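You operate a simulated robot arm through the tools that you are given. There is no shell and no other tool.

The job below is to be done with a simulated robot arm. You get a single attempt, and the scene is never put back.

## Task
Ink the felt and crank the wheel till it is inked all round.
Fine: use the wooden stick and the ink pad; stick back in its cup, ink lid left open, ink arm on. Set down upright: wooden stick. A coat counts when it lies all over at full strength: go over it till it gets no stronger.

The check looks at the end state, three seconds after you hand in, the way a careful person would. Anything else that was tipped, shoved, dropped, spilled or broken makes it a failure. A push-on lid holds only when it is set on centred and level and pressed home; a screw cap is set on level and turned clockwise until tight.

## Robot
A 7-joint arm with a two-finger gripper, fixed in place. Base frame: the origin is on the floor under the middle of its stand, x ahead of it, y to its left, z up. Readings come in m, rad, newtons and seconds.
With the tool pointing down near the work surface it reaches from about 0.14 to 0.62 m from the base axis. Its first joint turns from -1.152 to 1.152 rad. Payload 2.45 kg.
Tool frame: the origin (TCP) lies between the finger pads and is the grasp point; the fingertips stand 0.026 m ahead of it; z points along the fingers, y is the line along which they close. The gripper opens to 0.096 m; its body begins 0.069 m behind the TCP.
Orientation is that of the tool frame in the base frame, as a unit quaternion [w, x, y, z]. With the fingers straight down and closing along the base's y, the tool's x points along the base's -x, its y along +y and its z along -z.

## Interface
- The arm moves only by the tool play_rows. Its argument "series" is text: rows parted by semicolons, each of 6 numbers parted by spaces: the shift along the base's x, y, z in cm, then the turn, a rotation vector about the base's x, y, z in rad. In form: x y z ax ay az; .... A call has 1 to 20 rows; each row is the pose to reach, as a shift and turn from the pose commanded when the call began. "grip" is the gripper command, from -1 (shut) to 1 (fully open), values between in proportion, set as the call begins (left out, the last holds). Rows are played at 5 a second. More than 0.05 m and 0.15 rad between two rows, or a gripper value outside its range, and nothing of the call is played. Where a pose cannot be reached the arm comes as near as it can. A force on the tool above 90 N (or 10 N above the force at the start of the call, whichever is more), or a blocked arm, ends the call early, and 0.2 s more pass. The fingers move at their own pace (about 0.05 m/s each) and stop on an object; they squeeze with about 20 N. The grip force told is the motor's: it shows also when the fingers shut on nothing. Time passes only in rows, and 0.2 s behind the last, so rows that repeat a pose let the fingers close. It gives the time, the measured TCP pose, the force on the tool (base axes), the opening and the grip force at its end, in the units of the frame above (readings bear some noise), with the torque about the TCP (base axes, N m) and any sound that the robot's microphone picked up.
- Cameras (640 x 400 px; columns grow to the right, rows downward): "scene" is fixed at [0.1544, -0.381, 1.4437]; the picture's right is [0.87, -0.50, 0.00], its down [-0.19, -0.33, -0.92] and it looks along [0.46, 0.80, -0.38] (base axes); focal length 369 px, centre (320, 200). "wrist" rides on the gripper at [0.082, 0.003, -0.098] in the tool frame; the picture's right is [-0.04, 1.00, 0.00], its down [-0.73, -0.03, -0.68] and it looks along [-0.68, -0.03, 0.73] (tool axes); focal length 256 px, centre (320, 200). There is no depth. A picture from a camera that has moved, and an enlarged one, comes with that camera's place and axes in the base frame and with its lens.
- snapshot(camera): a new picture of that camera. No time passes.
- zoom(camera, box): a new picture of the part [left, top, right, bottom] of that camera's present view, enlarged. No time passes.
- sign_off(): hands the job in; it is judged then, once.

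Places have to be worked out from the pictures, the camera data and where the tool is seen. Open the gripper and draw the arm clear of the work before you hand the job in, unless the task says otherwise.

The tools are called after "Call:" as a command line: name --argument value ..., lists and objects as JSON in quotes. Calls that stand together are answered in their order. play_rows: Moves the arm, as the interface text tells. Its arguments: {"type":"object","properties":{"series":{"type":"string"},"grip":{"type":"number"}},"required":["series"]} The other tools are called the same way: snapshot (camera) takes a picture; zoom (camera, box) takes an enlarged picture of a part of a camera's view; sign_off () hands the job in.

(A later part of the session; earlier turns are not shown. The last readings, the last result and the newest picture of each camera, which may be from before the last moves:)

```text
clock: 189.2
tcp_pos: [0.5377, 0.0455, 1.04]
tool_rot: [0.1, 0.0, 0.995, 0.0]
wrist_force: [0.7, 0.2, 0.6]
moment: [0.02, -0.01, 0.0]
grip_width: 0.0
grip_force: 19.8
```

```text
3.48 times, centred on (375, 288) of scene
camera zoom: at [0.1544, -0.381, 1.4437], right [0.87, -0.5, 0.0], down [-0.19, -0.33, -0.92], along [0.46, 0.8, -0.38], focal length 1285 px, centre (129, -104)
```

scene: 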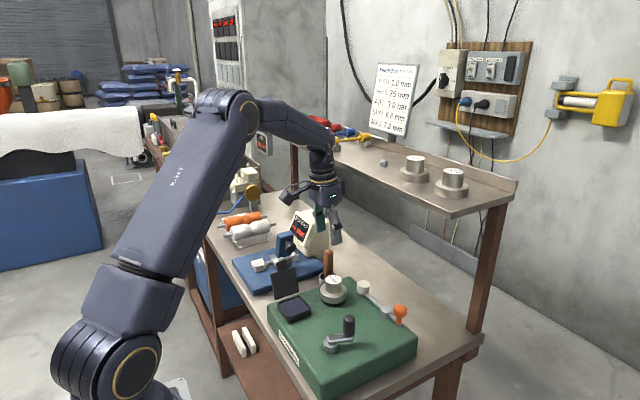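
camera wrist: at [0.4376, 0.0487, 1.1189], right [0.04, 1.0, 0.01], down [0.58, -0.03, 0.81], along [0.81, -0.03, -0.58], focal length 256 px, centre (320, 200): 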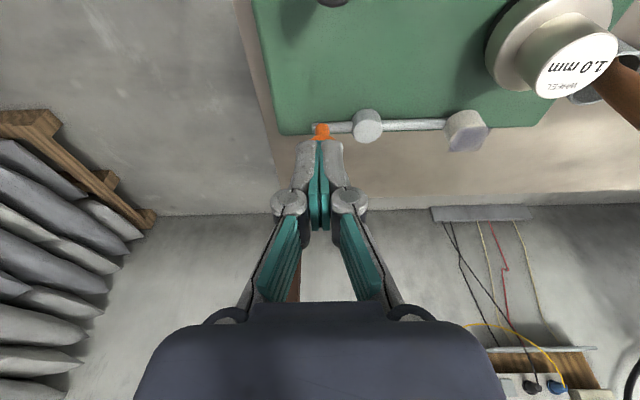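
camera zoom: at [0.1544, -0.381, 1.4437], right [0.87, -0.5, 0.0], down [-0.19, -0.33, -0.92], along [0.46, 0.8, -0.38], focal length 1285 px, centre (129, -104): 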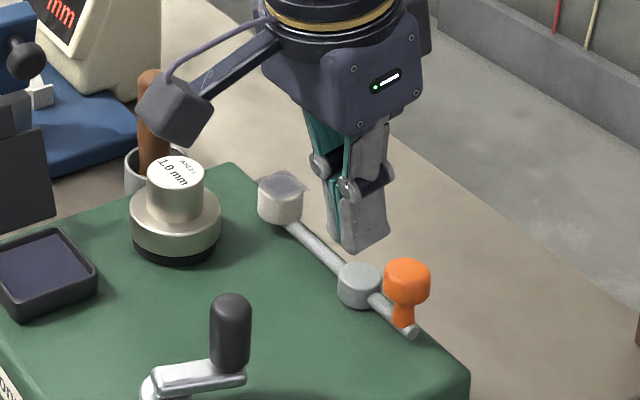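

The closed fingers are clear of the knob on its near side. I lower them to knob height.

Call:
play_rows --series "0 0 -2 0 0 0; 0 0 -4 0 0 0; 0 0 -5.2 0 0 0; 0 0 -5.2 0 0 0"

Call:
zoom --camera "wrist" --box '[240, 60, 480, 220]'

Call:
zoom --camera "scene" --box '[325, 250, 425, 340]'

```text
clock: 190.2
tcp_pos: [0.5387, 0.0444, 0.9887]
tool_rot: [0.1, 0.001, 0.995, 0.0]
wrist_force: [0.1, 0.9, 0.7]
moment: [0.0, -0.01, -0.01]
grip_width: 0.0
grip_force: 20.7
```

```text
2.50 times, centred on (360, 140) of wrist
camera zoom: at [0.4392, 0.048, 1.0679], right [0.04, 1.0, 0.01], down [0.58, -0.03, 0.81], along [0.81, -0.03, -0.58], focal length 640 px, centre (220, 350)
```

zoom: 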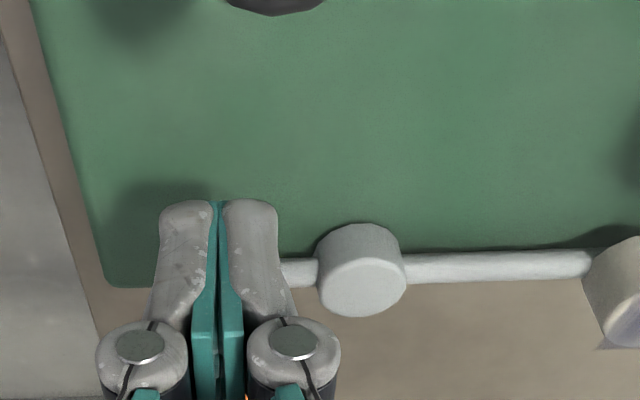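

```text
4.44 times, centred on (375, 295) of scene
camera zoom: at [0.1544, -0.381, 1.4437], right [0.87, -0.5, 0.0], down [-0.19, -0.33, -0.92], along [0.46, 0.8, -0.38], focal length 1642 px, centre (76, -222)
```

zoom: 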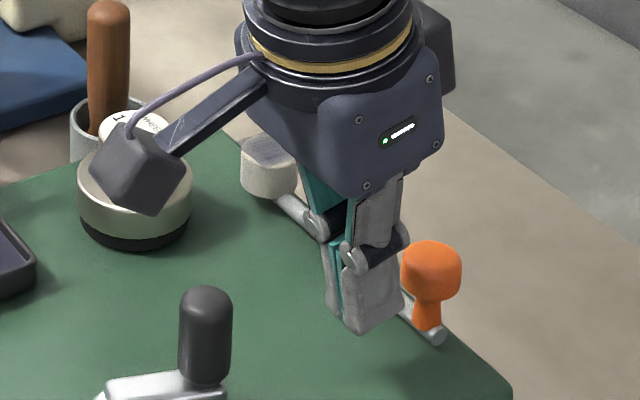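

The fingers are just beside the knob. I push it gently in +x, in small steps.

Call:
play_rows --series "0.4 0 0 0 0 0; 0.8 0 0 0 0 0; 1.2 0 0 0 0 0; 1.6 0 0 0 0 0; 1.6 0 0 0 0 0"

Call:
zoom --camera "wrist" --box '[240, 60, 480, 220]'

Call:
zoom --camera "scene" --box '[325, 250, 425, 340]'

```text
clock: 191.4
tcp_pos: [0.5556, 0.0439, 0.9884]
tool_rot: [0.098, 0.001, 0.995, 0.0]
wrist_force: [-7.1, -1.2, -0.7]
moment: [-0.09, 0.17, 0.04]
grip_width: 0.0
grip_force: 20.3
```

```text
2.50 times, centred on (360, 140) of wrist
camera zoom: at [0.4549, 0.0477, 1.0679], right [0.04, 1.0, 0.01], down [0.59, -0.03, 0.81], along [0.81, -0.03, -0.59], focal length 640 px, centre (220, 350)
```

zoom: 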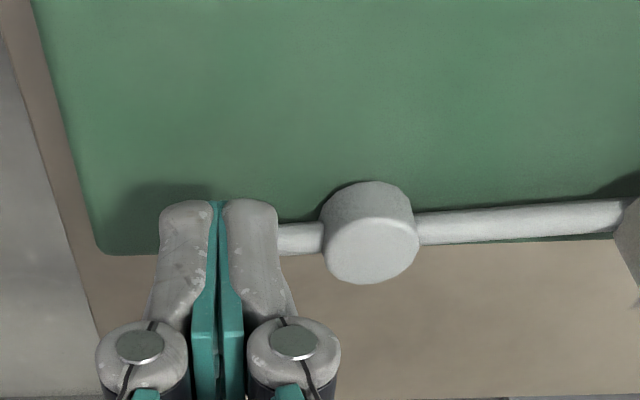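

```text
4.44 times, centred on (375, 295) of scene
camera zoom: at [0.1542, -0.3811, 1.4437], right [0.87, -0.5, 0.0], down [-0.19, -0.33, -0.92], along [0.46, 0.8, -0.38], focal length 1642 px, centre (76, -222)
```

zoom: 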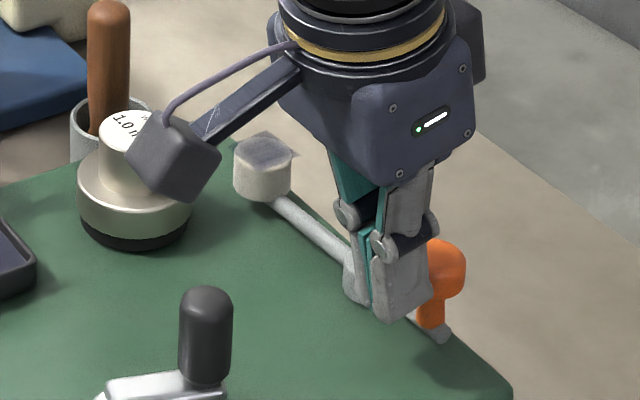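

The arm is turning and the felt moves toward the wheel against about 7 N of friction. I keep pushing.

Call:
play_rows --series "0.3 0 0 0 0 0; 0.6 0 0 0 0 0; 0.8 0 0 0 0 0; 0.8 0 0 0 0 0"

Call:
zoom --camera "wrist" --box '[240, 40, 500, 220]'

Call:
zoom --camera "scene" --box '[325, 250, 425, 340]'

```text
clock: 192.4
tcp_pos: [0.5632, 0.0454, 0.9884]
tool_rot: [0.1, 0.0, 0.995, 0.0]
wrist_force: [-0.1, -0.5, -0.4]
moment: [0.01, 0.0, -0.03]
grip_width: 0.0
grip_force: 20.1
```

```text
2.22 times, centred on (370, 130) of wrist
camera zoom: at [0.4634, 0.0481, 1.0681], right [0.04, 1.0, 0.01], down [0.58, -0.03, 0.81], along [0.81, -0.03, -0.58], focal length 569 px, centre (209, 356)
```

zoom: 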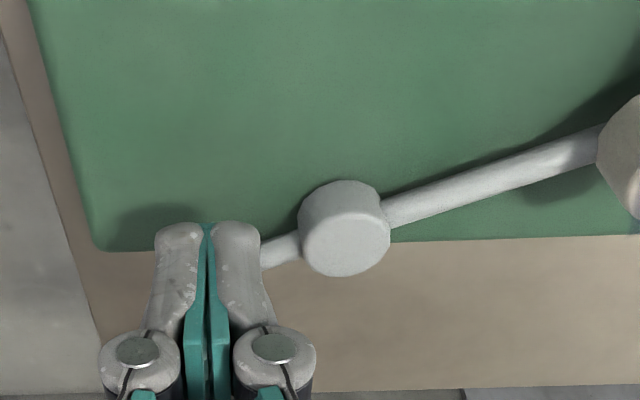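

```text
4.44 times, centred on (375, 295) of scene
camera zoom: at [0.1544, -0.381, 1.4437], right [0.87, -0.5, 0.0], down [-0.19, -0.33, -0.92], along [0.46, 0.8, -0.38], focal length 1642 px, centre (76, -222)
```

zoom: 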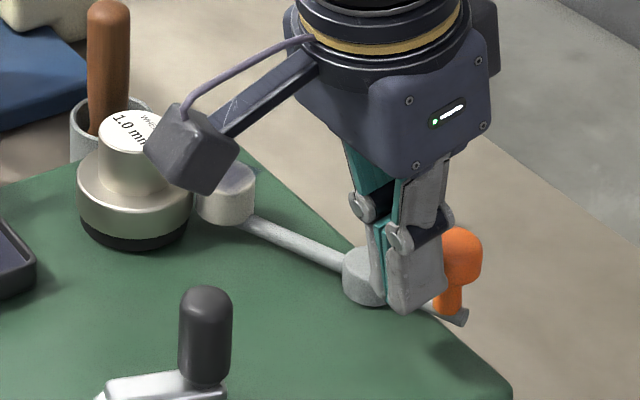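

The arm snapped over and the felt now sits at the wheel's rim. I withdraw the hand upward to check that it stays.

Call:
play_rows --series "-0.8 0 0.5 0 0 0; -1.5 0 3 0 0 0; -3 0 6 0 0 0; -6 -1 8 0 0.05 0; -10 -1 9 0 0.1 0; -10 -1 9 0 0.1 0"

Call:
zoom --camera "scene" --box '[305, 250, 425, 340]'

Call:
snapshot --camera "wrist"

```text
clock: 193.8
tcp_pos: [0.465, 0.0353, 1.0794]
tool_rot: [0.05, -0.001, 0.999, 0.0]
wrist_force: [-0.3, 0.5, -0.6]
moment: [0.01, 0.0, 0.02]
grip_width: 0.0001
grip_force: 20.2
```

```text
4.44 times, centred on (365, 295) of scene
camera zoom: at [0.1544, -0.381, 1.4437], right [0.87, -0.5, 0.0], down [-0.19, -0.33, -0.92], along [0.46, 0.8, -0.38], focal length 1642 px, centre (120, -222)
```

zoom: 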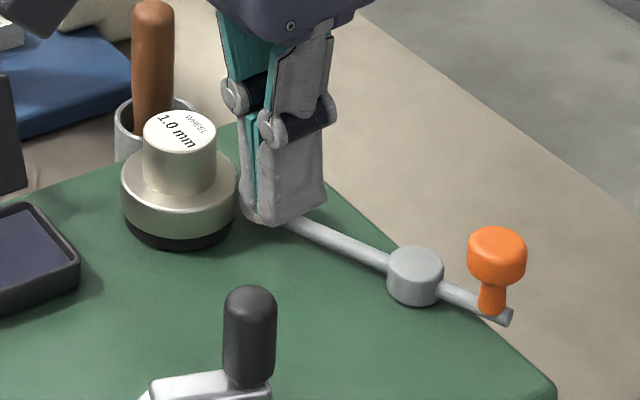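

```text
taken
camera wrist: at [0.3732, 0.0385, 1.1688], right [0.04, 1.0, 0.0], down [0.66, -0.03, 0.75], along [0.75, -0.03, -0.66], focal length 256 px, centre (320, 200)
```

wrist: 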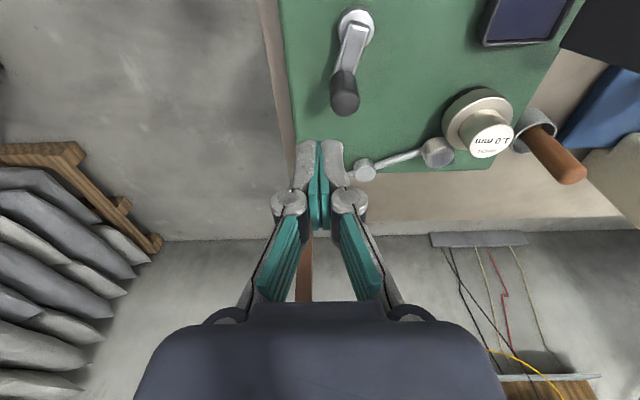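

Call:
zoom --camera "wrist" --box '[400, 70, 540, 180]'

Call:
zoom --camera "wrist" --box '[300, 0, 420, 130]'

```text
3.64 times, centred on (470, 125) of wrist
camera zoom: at [0.3732, 0.0385, 1.1688], right [0.04, 1.0, 0.0], down [0.66, -0.03, 0.75], along [0.75, -0.03, -0.66], focal length 931 px, centre (-226, 473)
```

zoom: 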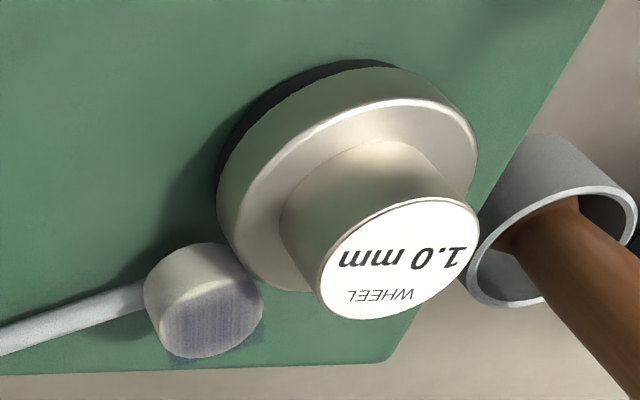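

```text
3.08 times, centred on (360, 65) of wrist
camera zoom: at [0.3732, 0.0385, 1.1688], right [0.04, 1.0, 0.0], down [0.66, -0.03, 0.75], along [0.75, -0.03, -0.66], focal length 788 px, centre (197, 615)
```

zoom: 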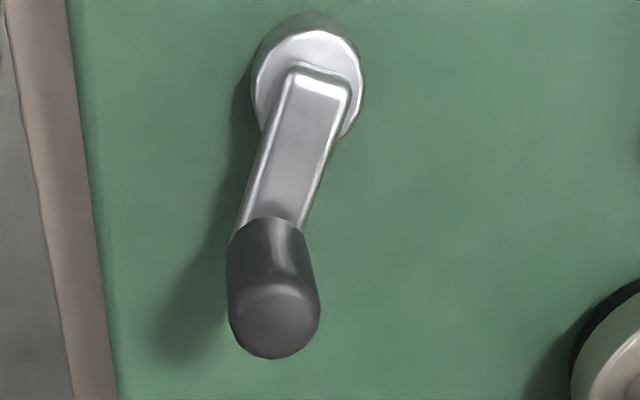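

The felt touches the wheel rim: the ink arm is on. Next is the crank: handle at about (0.467, 0.053) with top 0.995, hub at about (0.432, 0.064), radius about 3.7 cm. I open the gripper and position it above the handle, hand upright.

Call:
play_rows --series "0 0 0.5 0 0.03 0; 0 0.8 0 0 0.07 0; 0.25 1.65 -0.5 0 0.1 0; 0.25 1.65 -1.5 0 0.1 0; 0.25 1.65 -2.5 0 0.1 0; 0.25 1.65 -2.5 0 0.1 0" --grip 0.05

Call:
snapshot --camera "wrist"

Call:
zoom --camera "scene" --box '[290, 260, 410, 370]'

```text
clock: 195.2
tcp_pos: [0.4665, 0.0523, 1.0537]
tool_rot: [0.001, 0.0, 1.0, 0.0]
wrist_force: [0.3, 0.7, 0.3]
moment: [0.02, -0.05, 0.01]
grip_width: 0.0504
grip_force: 0.0
```

```text
taken
camera wrist: at [0.3842, 0.0552, 1.1515], right [0.04, 1.0, 0.0], down [0.73, -0.03, 0.68], along [0.68, -0.03, -0.73], focal length 256 px, centre (320, 200)
```

wrist: 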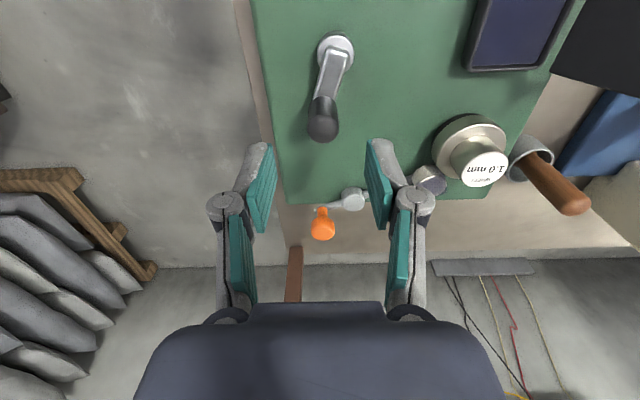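

```text
3.64 times, centred on (350, 315) of scene
camera zoom: at [0.1544, -0.381, 1.4437], right [0.87, -0.5, 0.0], down [-0.19, -0.33, -0.92], along [0.46, 0.8, -0.38], focal length 1343 px, centre (211, -218)
```

zoom: 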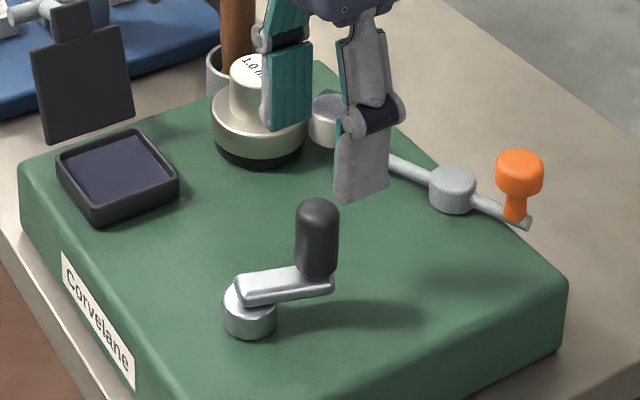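

Call:
zoom --camera "wrist" --box '[270, 20, 390, 150]'

```text
3.08 times, centred on (330, 85) of wrist
camera zoom: at [0.3842, 0.0552, 1.1515], right [0.04, 1.0, 0.0], down [0.73, -0.03, 0.68], along [0.68, -0.03, -0.73], focal length 788 px, centre (289, 554)
```

zoom: 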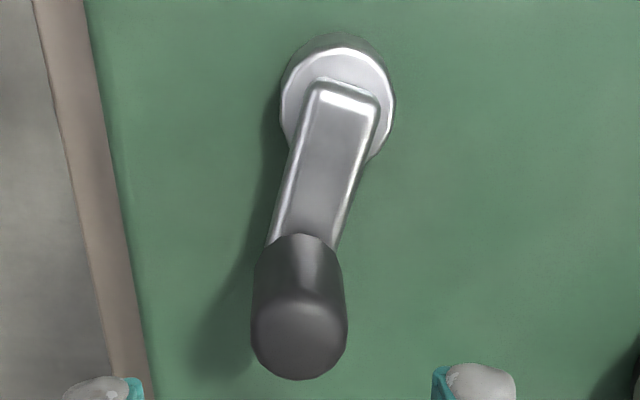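

The handle's centre is at (0.4667, 0.0534) and the hub at (0.433, 0.064), so the radius is about 3.54 cm. I descend around the handle, keeping the tips above the crank arm.

Call:
play_rows --series "0 0.1 -2.5 0 0 0; 0 0.1 -5 0 0 0; 0 0.1 -6.5 0 0 0; 0 0.1 -6.5 0 0 0"

Call:
play_rows --series "0 0 0 0 0 0; 0 0 0 0 0 0; 0 0 0 0 0 0; 0 0 0 0 0 0; 0 0 0 0 0 0" --grip -1

Call:
zoom --camera "scene" --box '[290, 260, 410, 370]'

Call:
zoom --camera "wrist" --box '[240, 60, 540, 230]'

```text
clock: 196.2
tcp_pos: [0.4661, 0.053, 0.9891]
tool_rot: [0.001, 0.001, 1.0, 0.0]
wrist_force: [0.4, 0.0, 0.9]
moment: [0.02, 0.01, -0.01]
grip_width: 0.0506
grip_force: 0.0
```

```text
clock: 197.4
tcp_pos: [0.4667, 0.0512, 0.9911]
tool_rot: [0.0, 0.0, 1.0, 0.0]
wrist_force: [-1.5, 1.0, -2.5]
moment: [0.03, -0.08, -0.03]
grip_width: 0.0213
grip_force: 44.7
```

```text
3.64 times, centred on (350, 315) of scene
camera zoom: at [0.1544, -0.381, 1.4437], right [0.87, -0.5, 0.0], down [-0.19, -0.33, -0.92], along [0.46, 0.8, -0.38], focal length 1343 px, centre (211, -218)
```

zoom: 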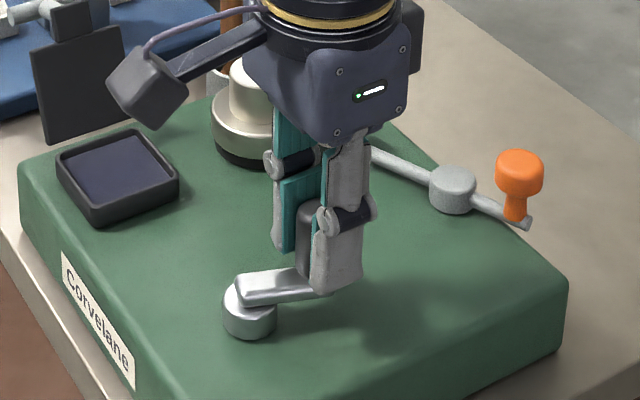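

```text
2.13 times, centred on (390, 145) of wrist
camera zoom: at [0.3839, 0.0561, 1.0878], right [0.04, 1.0, 0.0], down [0.73, -0.03, 0.68], along [0.68, -0.03, -0.73], focal length 546 px, centre (171, 317)
```

zoom: 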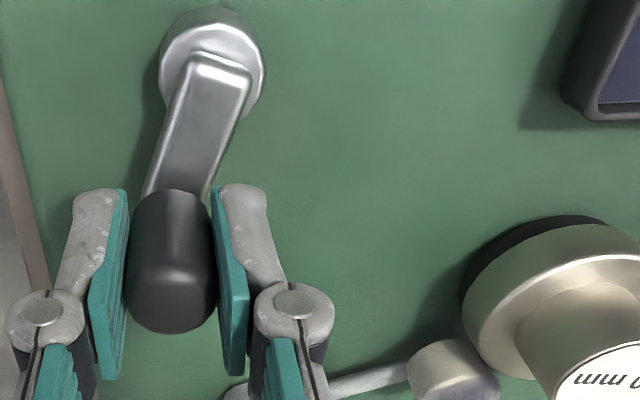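

The handle is gripped. I try the first 36° clockwise (seen from above) and watch the forces and the wheel.

Call:
play_rows --series "-0.209 -0.511 0 0 0 0; -0.495 -0.983 0 0 0 0; -0.851 -1.404 0 0 0 0; -1.269 -1.765 0 0 0 0"

Call:
zoom --camera "wrist" --box '[240, 60, 540, 230]'

Call:
zoom --camera "scene" --box '[290, 260, 410, 370]'

```text
clock: 198.4
tcp_pos: [0.4524, 0.0352, 0.988]
tool_rot: [0.0, 0.0, 1.0, -0.001]
wrist_force: [0.4, 11.4, 19.0]
moment: [0.36, 0.06, -0.19]
grip_width: 0.0216
grip_force: 45.2
```

```text
2.13 times, centred on (390, 145) of wrist
camera zoom: at [0.3706, 0.0385, 1.0862], right [0.04, 1.0, 0.0], down [0.73, -0.03, 0.68], along [0.68, -0.03, -0.73], focal length 546 px, centre (171, 317)
```

zoom: 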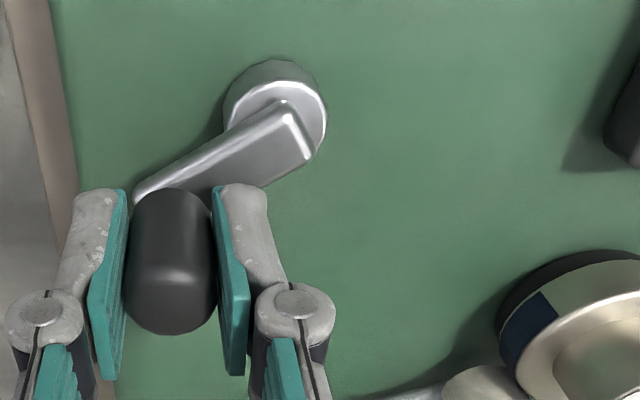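

```text
3.64 times, centred on (350, 315) of scene
camera zoom: at [0.1541, -0.3807, 1.4438], right [0.87, -0.5, 0.0], down [-0.19, -0.33, -0.92], along [0.46, 0.8, -0.38], focal length 1343 px, centre (211, -218)
```

zoom: 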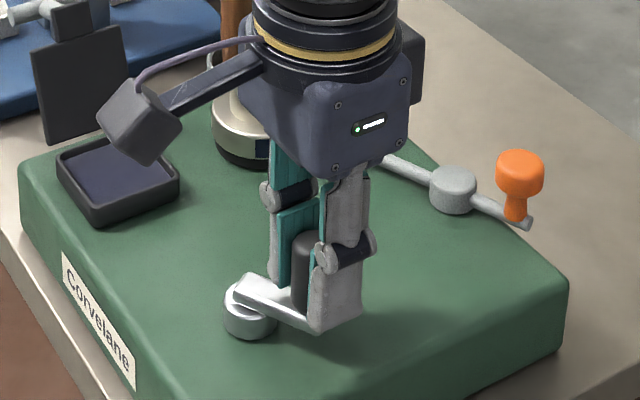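

The wheel turns with the crank, and the stretch that passed the felt has become dark blue. I raise 2 mm (19 N upward, as the tips brush the crank arm) and go on clockwise for half a turn.

Call:
play_rows --series "-0.978 -0.504 0.2 0 0 0; -2.064 -0.682 0.2 0 0 0; -3.151 -0.515 0.2 0 0 0; -4.134 -0.02 0.2 0 0 0; -4.916 0.754 0.2 0 0 0; -5.42 1.732 0.2 0 0 0; -5.598 2.818 0.2 0 0 0; -5.431 3.905 0.2 0 0 0; -4.936 4.888 0.2 0 0 0; -4.162 5.67 0.2 0 0 0"

Call:
zoom --camera "wrist" --box '[240, 60, 540, 230]'

Call:
zoom --camera "scene" --box '[290, 250, 430, 370]'

```text
clock: 200.4
tcp_pos: [0.3957, 0.0665, 0.9901]
tool_rot: [-0.013, 0.01, 1.0, -0.011]
wrist_force: [-3.7, -17.5, 18.2]
moment: [-0.49, 0.69, -0.1]
grip_width: 0.0215
grip_force: 44.7
stopped in row 9: the force on the tool passed its limit at 98 N (the readings are from after the stop); the commanded pose is now the measured one
```

```text
2.13 times, centred on (390, 145) of wrist
camera zoom: at [0.3162, 0.0726, 1.0895], right [0.06, 1.0, -0.03], down [0.75, -0.03, 0.66], along [0.66, -0.06, -0.75], focal length 546 px, centre (171, 317)
```

zoom: 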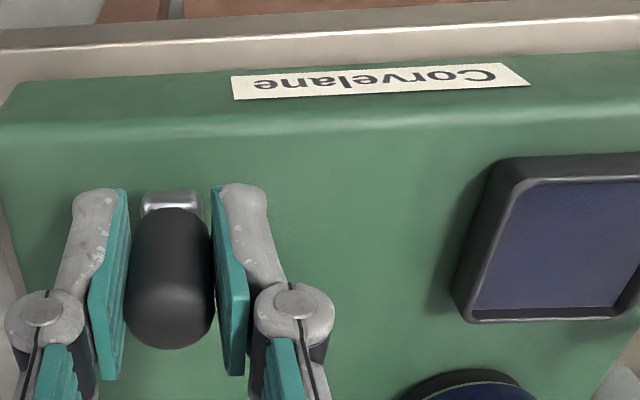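

```text
3.33 times, centred on (360, 310) of scene
camera zoom: at [0.1542, -0.3815, 1.4435], right [0.87, -0.5, 0.0], down [-0.19, -0.33, -0.92], along [0.46, 0.8, -0.38], focal length 1232 px, centre (187, -167)
```

zoom: 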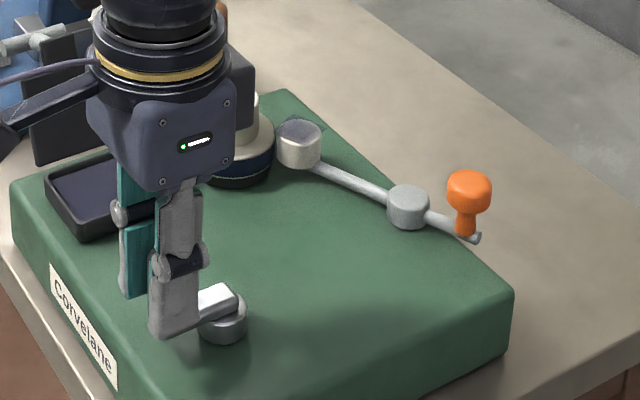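

The crank stopped under too much force: my circle was a bit off, and the fingertips press on the crank arm (18 N upward). I open the gripper slightly, raise 4 mm and straighten the hand, then measure the handle again.

Call:
play_rows --series "0 0 0 0 0 0; 0 0 0 0 0 0; 0 0 0 0 0 0" --grip -0.2

Call:
play_rows --series "0 0 0.5 0.01 -0.013 0.01; 0 0 0.5 0.022 -0.026 0.02; 0 0 0.5 0.022 -0.026 0.02"

Call:
zoom --camera "wrist" --box '[220, 60, 420, 230]'

Call:
zoom --camera "scene" --box '[270, 260, 390, 370]'

```text
clock: 201.2
tcp_pos: [0.3975, 0.0683, 0.9909]
tool_rot: [-0.011, 0.007, 1.0, -0.01]
wrist_force: [-0.6, 0.3, 0.3]
moment: [0.0, 0.01, -0.01]
grip_width: 0.0384
grip_force: 0.1
```

```text
clock: 202.0
tcp_pos: [0.3973, 0.0688, 0.9945]
tool_rot: [0.002, -0.003, 1.0, 0.001]
wrist_force: [0.0, -0.1, 0.0]
moment: [-0.01, 0.0, 0.05]
grip_width: 0.0386
grip_force: 0.0
```

```text
2.35 times, centred on (320, 145) of wrist
camera zoom: at [0.3146, 0.0705, 1.092], right [0.04, 1.0, 0.0], down [0.73, -0.03, 0.68], along [0.68, -0.02, -0.73], focal length 602 px, centre (320, 329)
```

zoom: 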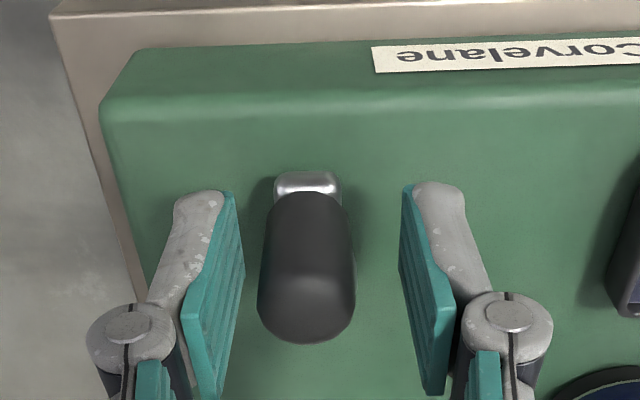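

```text
3.64 times, centred on (330, 315) of scene
camera zoom: at [0.1544, -0.381, 1.4437], right [0.87, -0.5, 0.0], down [-0.19, -0.33, -0.92], along [0.46, 0.8, -0.38], focal length 1343 px, centre (284, -218)
```

zoom: 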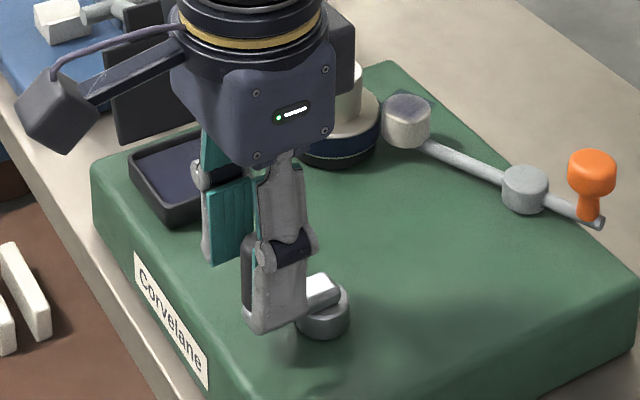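

The crank arm's top is at z≈0.965, so my fingertips had caught on it. I re-centre on the handle at (0.3965, 0.0654), 3 mm higher, and close again.

Call:
play_rows --series "-0.08 -0.32 0.15 0 0 0; -0.08 -0.32 0.3 0 0 0; -0.08 -0.32 0.3 0 0 0"

Call:
play_rows --series "0 0 0 0 0 0; 0 0 0 0 0 0; 0 0 0 0 0 0; 0 0 0 0 0 0" --grip -1

Call:
zoom --camera "wrist" --box '[220, 60, 420, 230]'

```text
clock: 202.8
tcp_pos: [0.3958, 0.0652, 0.9981]
tool_rot: [0.0, -0.003, 1.0, 0.001]
wrist_force: [0.3, -0.5, 0.4]
moment: [0.01, 0.01, -0.01]
grip_width: 0.0385
grip_force: 0.0
```

```text
clock: 203.8
tcp_pos: [0.3958, 0.0654, 0.9982]
tool_rot: [0.001, -0.002, 1.0, 0.0]
wrist_force: [-0.3, -1.7, 2.6]
moment: [-0.06, 0.06, 0.0]
grip_width: 0.0215
grip_force: 45.3
```

```text
2.35 times, centred on (320, 145) of wrist
camera zoom: at [0.313, 0.0674, 1.0952], right [0.04, 1.0, 0.0], down [0.73, -0.03, 0.68], along [0.68, -0.02, -0.73], focal length 602 px, centre (320, 329)
```

zoom: 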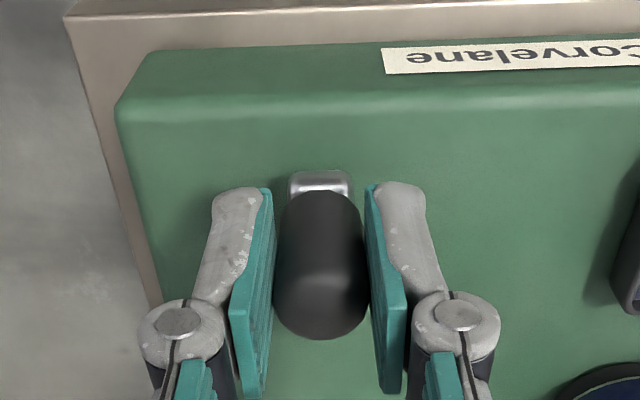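

Gripped cleanly with little force. I continue clockwise a quarter turn on the corrected circle.

Call:
play_rows --series "0.177 1.116 0 0 0 0; 0.69 2.122 0 0 0 0; 1.488 2.921 0 0 0 0; 2.494 3.433 0 0 0 0; 3.61 3.61 0 0 0 0"

Call:
zoom --camera "scene" --box '[290, 250, 430, 370]'

Call:
snapshot --camera "wrist"

```text
clock: 204.3
tcp_pos: [0.3961, 0.0659, 0.9969]
tool_rot: [-0.008, 0.005, 1.0, -0.01]
wrist_force: [-3.9, -18.8, 15.7]
moment: [-0.52, 0.43, -0.05]
grip_width: 0.021
grip_force: 45.2
stopped in row 2: the force on the tool passed its limit at 98 N (the readings are from after the stop); the commanded pose is now the measured one
```

```text
3.33 times, centred on (360, 310) of scene
camera zoom: at [0.1542, -0.3815, 1.4435], right [0.87, -0.5, 0.0], down [-0.19, -0.33, -0.92], along [0.46, 0.8, -0.38], focal length 1232 px, centre (187, -167)
```

zoom: 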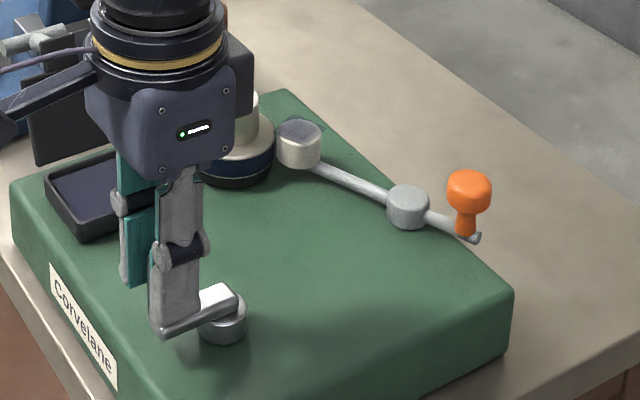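

```text
taken
camera wrist: at [0.3154, 0.0718, 1.0959], right [0.05, 1.0, -0.02], down [0.74, -0.02, 0.67], along [0.67, -0.05, -0.74], focal length 256 px, centre (320, 200)
```

wrist: 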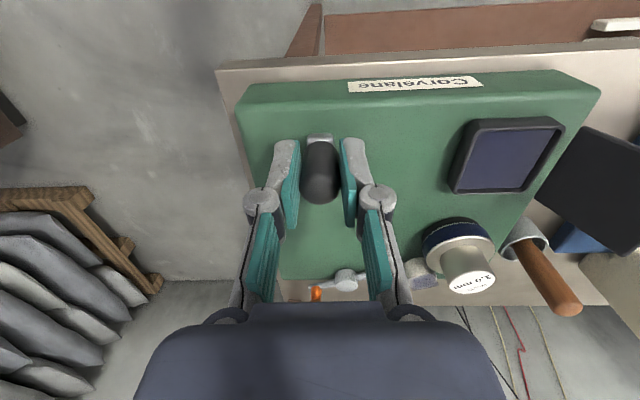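

It is blocked at the same crank angle, so this looks like a real stop in that direction. I look at how much of the wheel has been inked.

Call:
zoom --camera "wrist" --box '[390, 190, 530, 310]'

Call:
zoom --camera "scene" --box '[325, 250, 405, 320]'

```text
3.33 times, centred on (460, 250) of wrist
camera zoom: at [0.3154, 0.0718, 1.0959], right [0.05, 1.0, -0.02], down [0.74, -0.02, 0.67], along [0.67, -0.05, -0.74], focal length 853 px, centre (-147, 33)
```

zoom: 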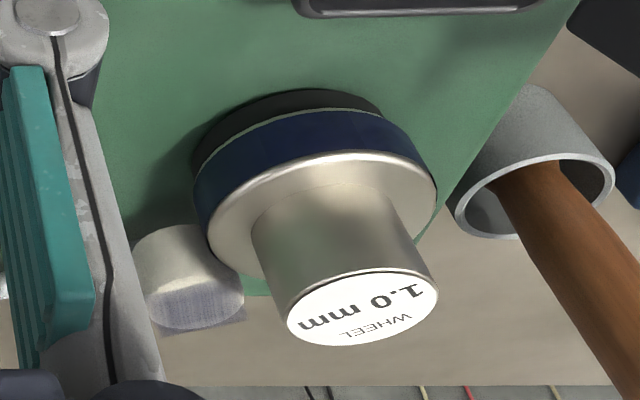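

```text
5.71 times, centred on (365, 285) of scene
camera zoom: at [0.1542, -0.3815, 1.4435], right [0.87, -0.5, 0.0], down [-0.19, -0.33, -0.92], along [0.46, 0.8, -0.38], focal length 2111 px, centre (63, -286)
```

zoom: 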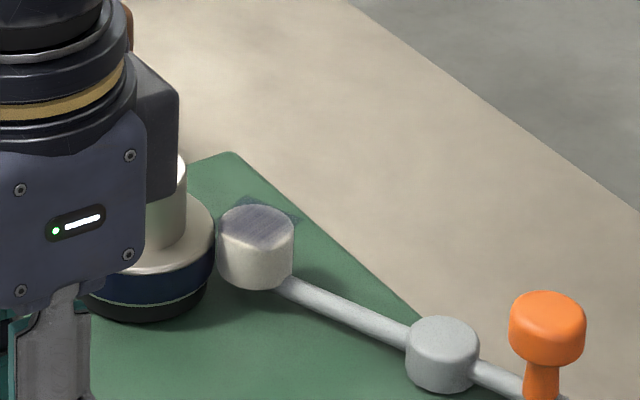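

The visible half of the rim is solid dark blue. I test turning the other way (counter-clockwise), which will also bring the hidden side into view.

Call:
play_rows --series "0.177 -1.116 0 0.01 -0.008 0.005; 0.69 -2.122 0 0.02 -0.016 0.01; 1.488 -2.921 0 0.02 -0.016 0.01; 2.494 -3.433 0 0.02 -0.016 0.01; 3.61 -3.61 0 0.02 -0.016 0.01"

Call:
snapshot --camera "wrist"

Call:
zoom --camera "scene" --box '[305, 250, 425, 350]'

```text
clock: 205.5
tcp_pos: [0.4327, 0.0327, 0.9965]
tool_rot: [0.001, 0.001, 1.0, 0.0]
wrist_force: [-8.8, 5.8, -2.0]
moment: [0.14, -0.33, 0.3]
grip_width: 0.0216
grip_force: 45.0
```

```text
taken
camera wrist: at [0.3503, 0.0344, 1.094], right [0.04, 1.0, 0.0], down [0.73, -0.03, 0.68], along [0.68, -0.03, -0.73], focal length 256 px, centre (320, 200)
```

wrist: 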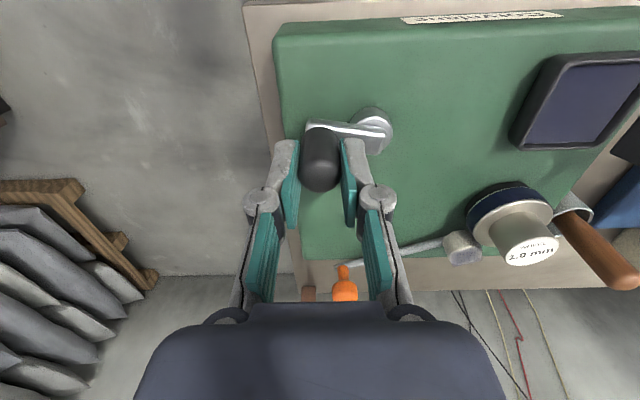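

```text
4.00 times, centred on (365, 300) of scene
camera zoom: at [0.1542, -0.3809, 1.4437], right [0.87, -0.5, 0.0], down [-0.19, -0.33, -0.92], along [0.46, 0.8, -0.38], focal length 1478 px, centre (140, -200)
```

zoom: 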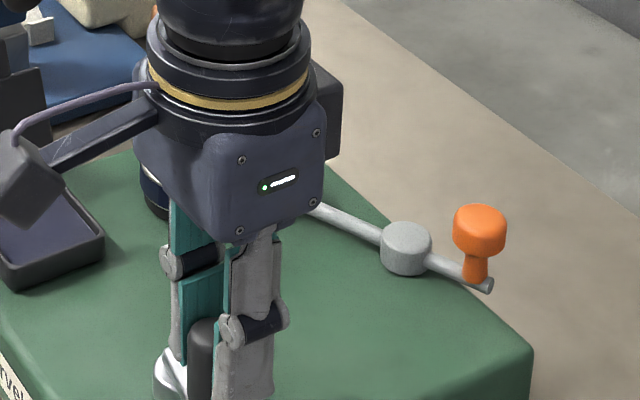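

Call:
zoom --camera "wrist" --box '[430, 160, 600, 290]'

```text
3.08 times, centred on (515, 225) of wrist
camera zoom: at [0.3503, 0.0344, 1.094], right [0.04, 1.0, 0.0], down [0.73, -0.03, 0.68], along [0.68, -0.03, -0.73], focal length 788 px, centre (-280, 123)
```

zoom: 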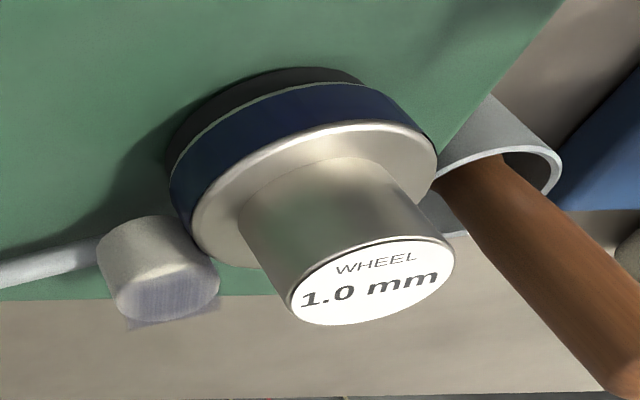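

The label has flipped: 90° of crank turns the wheel by 180°, a 2:1 ratio. This half of the rim is inked too. I keep cranking counter-clockwise for another half turn to pass the start and cover the remaining gap.

Call:
play_rows --series "1.116 0.177 0 0 0 0; 2.122 0.689 0 0 0 0; 2.92 1.488 0 0 0 0; 3.433 2.494 0 0 0 0; 3.61 3.61 0 0 0 0; 3.433 4.726 0 0 0 0; 2.92 5.732 0 0 0 0; 2.122 6.531 0 0 0 0; 1.116 7.043 0 0 0 0; 0 7.22 0 0 0 0"

Call:
zoom --camera "scene" --box '[285, 250, 405, 350]'

Call:
snapshot --camera "wrist"

```text
clock: 207.7
tcp_pos: [0.4349, 0.0979, 0.9966]
tool_rot: [0.004, 0.002, 1.0, -0.003]
wrist_force: [21.8, -45.0, -14.4]
moment: [-1.07, -0.83, 0.71]
grip_width: 0.0221
grip_force: 44.8
```

```text
4.00 times, centred on (345, 300) of scene
camera zoom: at [0.1552, -0.3823, 1.4432], right [0.87, -0.5, 0.0], down [-0.19, -0.33, -0.92], along [0.46, 0.8, -0.38], focal length 1478 px, centre (220, -200)
```

zoom: 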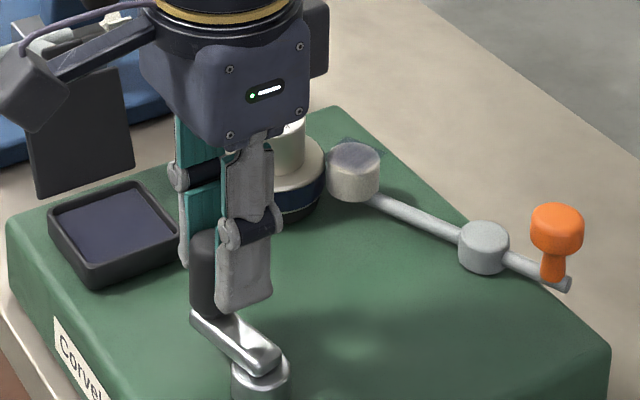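

```text
taken
camera wrist: at [0.3521, 0.1023, 1.0939], right [0.04, 1.0, -0.01], down [0.73, -0.03, 0.68], along [0.68, -0.03, -0.73], focal length 256 px, centre (320, 200)
```

wrist: 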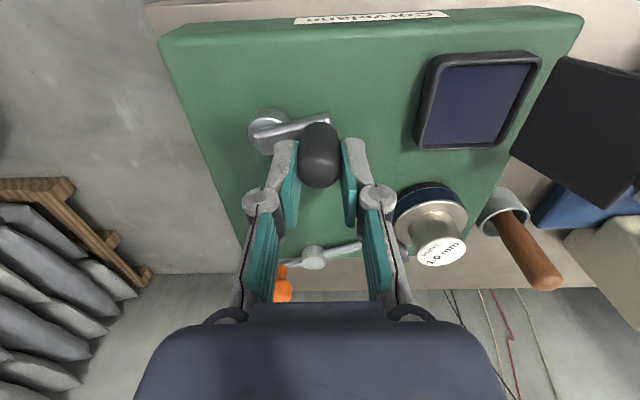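

My circle still pulls 45 N outward here, so I measure the hub and handle again from this view.

Call:
zoom --camera "wrist" --box '[230, 90, 380, 210]'

Call:
zoom --camera "wrist" --box '[370, 170, 510, 280]'

```text
3.33 times, centred on (305, 150) of wrist
camera zoom: at [0.3521, 0.1023, 1.0939], right [0.04, 1.0, -0.01], down [0.73, -0.03, 0.68], along [0.68, -0.03, -0.73], focal length 853 px, centre (370, 367)
```

zoom: 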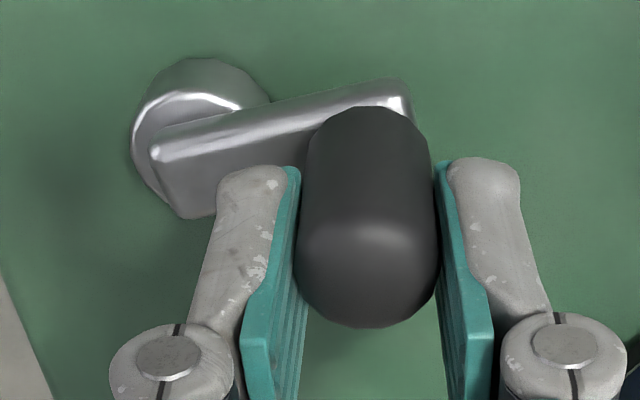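

```text
3.64 times, centred on (440, 225) of wrist
camera zoom: at [0.3521, 0.1023, 1.0939], right [0.04, 1.0, -0.01], down [0.73, -0.03, 0.68], along [0.68, -0.03, -0.73], focal length 931 px, centre (-116, 109)
```

zoom: 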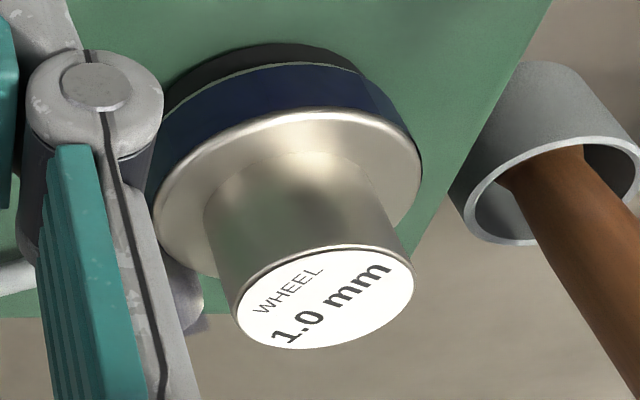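

The handle has slipped about 8 mm along the pads. The hub is best fitted at (0.4323, 0.0645) with radius 3.53 cm. I open slightly, re-centre on the handle at (0.427, 0.0987) and close again.

Call:
play_rows --series "0 0 0 0 0 0; -0.52 -0.33 0 0 0 0; -0.52 -0.33 0 0 0 0; -0.52 -0.33 0 0 0 0" --grip -0.2

Call:
zoom --camera "wrist" --box '[230, 90, 410, 230]'

```text
clock: 208.7
tcp_pos: [0.4265, 0.1025, 0.9964]
tool_rot: [0.001, 0.0, 1.0, 0.001]
wrist_force: [0.5, 0.2, 0.0]
moment: [-0.02, 0.03, 0.01]
grip_width: 0.0382
grip_force: 0.1
```

```text
2.86 times, centred on (320, 160) of wrist
camera zoom: at [0.3442, 0.1048, 1.0942], right [0.04, 1.0, 0.0], down [0.73, -0.03, 0.68], along [0.68, -0.03, -0.73], focal length 731 px, centre (320, 314)
```

zoom: 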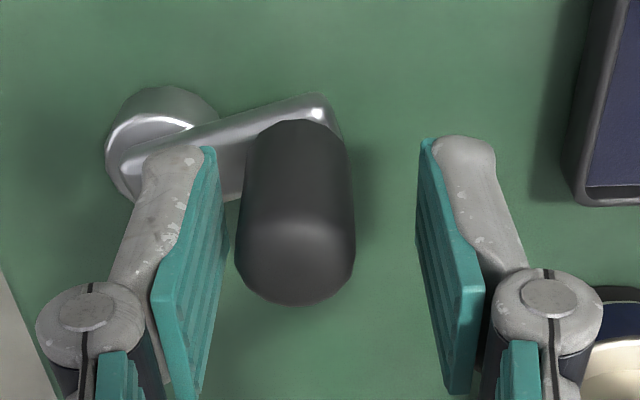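

Call:
play_rows --series "-0.25 -0.45 0 0 0 0; -0.25 -0.45 0 0 0 0"

Call:
play_rows --series "0 0 0 0 0 0; 0 0 0 0 0 0; 0 0 0 0 0 0" --grip -1

Call:
zoom --camera "wrist" --box '[230, 90, 410, 230]'

```text
clock: 209.3
tcp_pos: [0.4257, 0.0962, 0.9972]
tool_rot: [0.002, 0.0, 1.0, 0.001]
wrist_force: [0.2, 0.2, -0.1]
moment: [-0.02, -0.02, -0.02]
grip_width: 0.0387
grip_force: 0.0
```

```text
clock: 210.1
tcp_pos: [0.4249, 0.0982, 0.9984]
tool_rot: [0.001, -0.001, 1.0, 0.001]
wrist_force: [-1.9, 7.9, 1.1]
moment: [0.17, 0.01, 0.02]
grip_width: 0.0214
grip_force: 45.1
```

```text
2.86 times, centred on (320, 160) of wrist
camera zoom: at [0.3423, 0.1002, 1.0937], right [0.04, 1.0, 0.0], down [0.73, -0.03, 0.68], along [0.68, -0.03, -0.73], focal length 731 px, centre (320, 314)
```

zoom: 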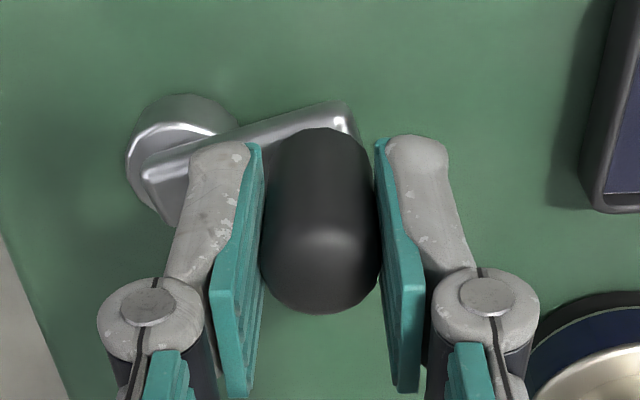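

Gripped again. I continue counter-clockwise towards the far side.

Call:
play_rows --series "-0.295 0.37 0 0 0 0; -1.266 -0.125 0 0 0 0; -2.035 -0.894 0 0 0 0; -2.53 -1.865 0 0 0 0; -2.68 -2.576 0 0 0 0"

Call:
snapshot --camera "wrist"

Call:
zoom --camera "scene" --box '[285, 250, 405, 350]'

```text
clock: 211.3
tcp_pos: [0.3967, 0.0716, 0.9958]
tool_rot: [-0.002, 0.001, 1.0, 0.0]
wrist_force: [-15.5, 8.4, 18.2]
moment: [0.13, 1.06, 0.18]
grip_width: 0.0217
grip_force: 45.2
```

```text
taken
camera wrist: at [0.3146, 0.0742, 1.0944], right [0.04, 1.0, 0.0], down [0.74, -0.03, 0.68], along [0.68, -0.03, -0.74], focal length 256 px, centre (320, 200)
```

wrist: 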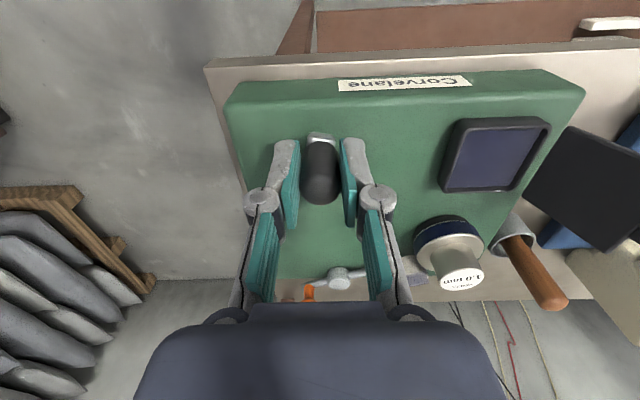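

```text
4.00 times, centred on (345, 300) of scene
camera zoom: at [0.1537, -0.3808, 1.4438], right [0.87, -0.5, 0.0], down [-0.19, -0.33, -0.92], along [0.46, 0.8, -0.38], focal length 1478 px, centre (220, -200)
```

zoom: 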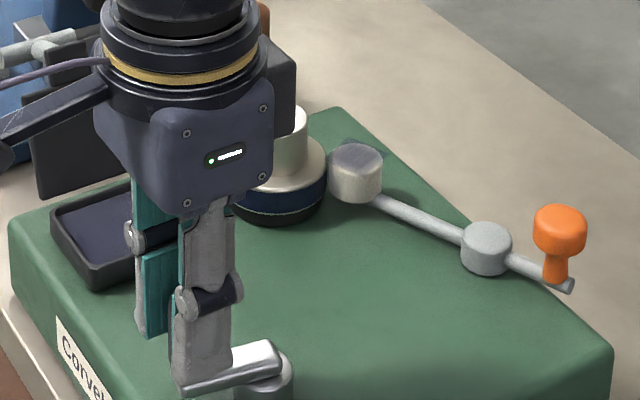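

The crank has now gone almost a full turn counter-clockwise (about two wheel turns). I look closely at the rim.

Call:
zoom --camera "wrist" --box '[380, 190, 520, 300]'

Call:
zoom --camera "scene" --box '[335, 265, 385, 315]'

```text
3.64 times, centred on (450, 245) of wrist
camera zoom: at [0.3146, 0.0742, 1.0944], right [0.04, 1.0, 0.0], down [0.74, -0.03, 0.68], along [0.68, -0.03, -0.74], focal length 931 px, centre (-153, 36)
```

zoom: 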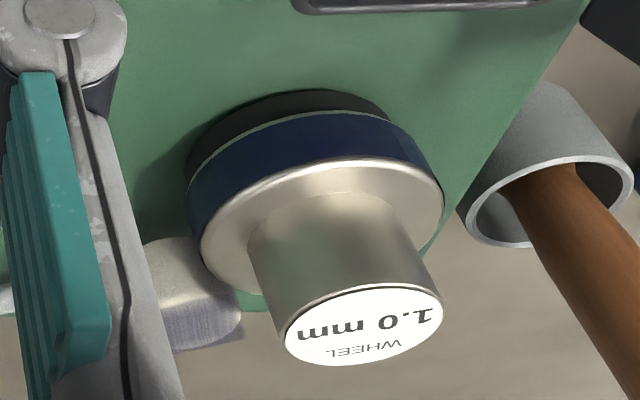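

```text
8.00 times, centred on (360, 290) of scene
camera zoom: at [0.1537, -0.3808, 1.4438], right [0.87, -0.5, 0.0], down [-0.19, -0.33, -0.92], along [0.46, 0.8, -0.38], focal length 2956 px, centre (0, -520)
```

zoom: 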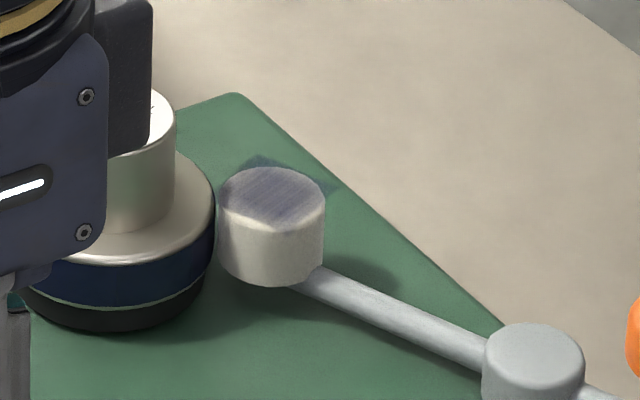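

Call:
zoom --camera "wrist" --box '[415, 208, 485, 262]'

Call:
zoom --camera "scene" --box '[335, 288, 367, 310]'

```text
7.41 times, centred on (450, 235) of wrist
camera zoom: at [0.3146, 0.0742, 1.0944], right [0.04, 1.0, 0.0], down [0.74, -0.03, 0.68], along [0.68, -0.03, -0.74], focal length 1896 px, centre (-643, -59)
```

zoom: 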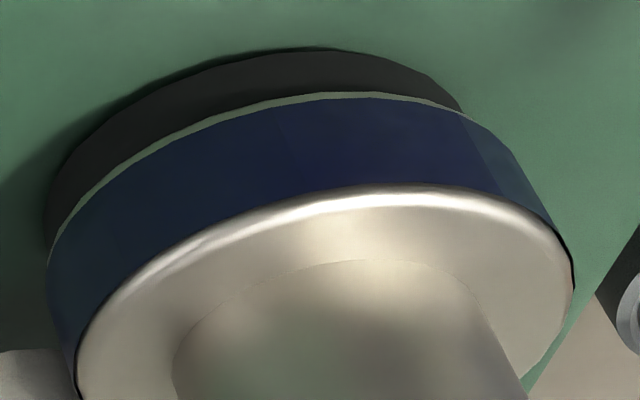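

```text
16.00 times, centred on (351, 299) of scene
camera zoom: at [0.1537, -0.3808, 1.4438], right [0.87, -0.5, 0.0], down [-0.19, -0.33, -0.92], along [0.46, 0.8, -0.38], focal length 5911 px, centre (-176, -1384)
```

zoom: 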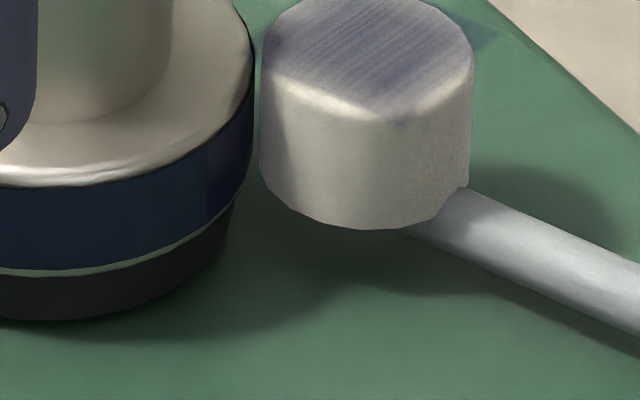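

The rim is dark all over the part I can see, but some facets look slightly lighter. I'll make more passes. First I re-check the handle's position in the grip.

Call:
zoom --camera "wrist" --box '[230, 90, 410, 230]'

```text
2.86 times, centred on (320, 160) of wrist
camera zoom: at [0.3146, 0.0742, 1.0944], right [0.04, 1.0, 0.0], down [0.74, -0.03, 0.68], along [0.68, -0.03, -0.74], focal length 731 px, centre (320, 314)
```

zoom: 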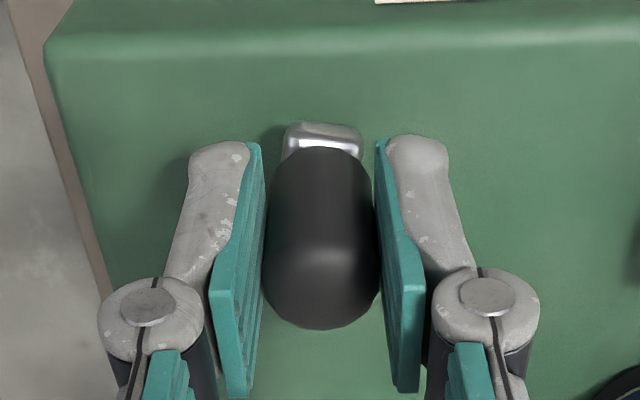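

I test whether the crank goes past this point counter-clockwise, with a small step.

Call:
play_rows --series "0 -0.4 0 0 0 0; 0.03 -0.8 0 0 0 0; 0.05 -1.1 0 0 0 0"

Call:
zoom --camera "wrist" --box '[230, 90, 410, 230]'

```text
clock: 212.1
tcp_pos: [0.399, 0.0596, 0.9969]
tool_rot: [0.002, 0.0, 1.0, 0.0]
wrist_force: [-5.1, 9.4, -12.8]
moment: [0.2, 0.14, 0.37]
grip_width: 0.0216
grip_force: 45.4
```

```text
2.86 times, centred on (320, 160) of wrist
camera zoom: at [0.317, 0.0625, 1.094], right [0.04, 1.0, 0.0], down [0.73, -0.03, 0.68], along [0.68, -0.03, -0.73], focal length 731 px, centre (320, 314)
```

zoom: 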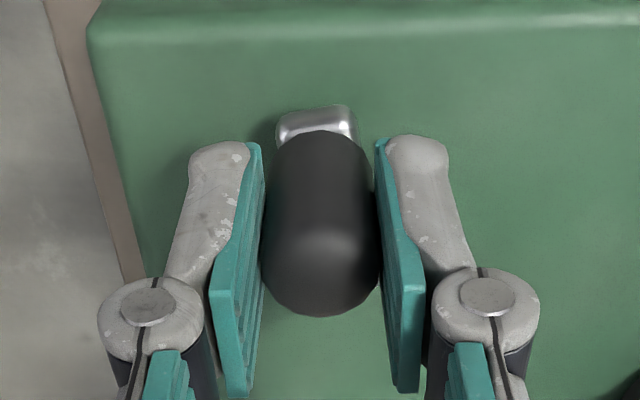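

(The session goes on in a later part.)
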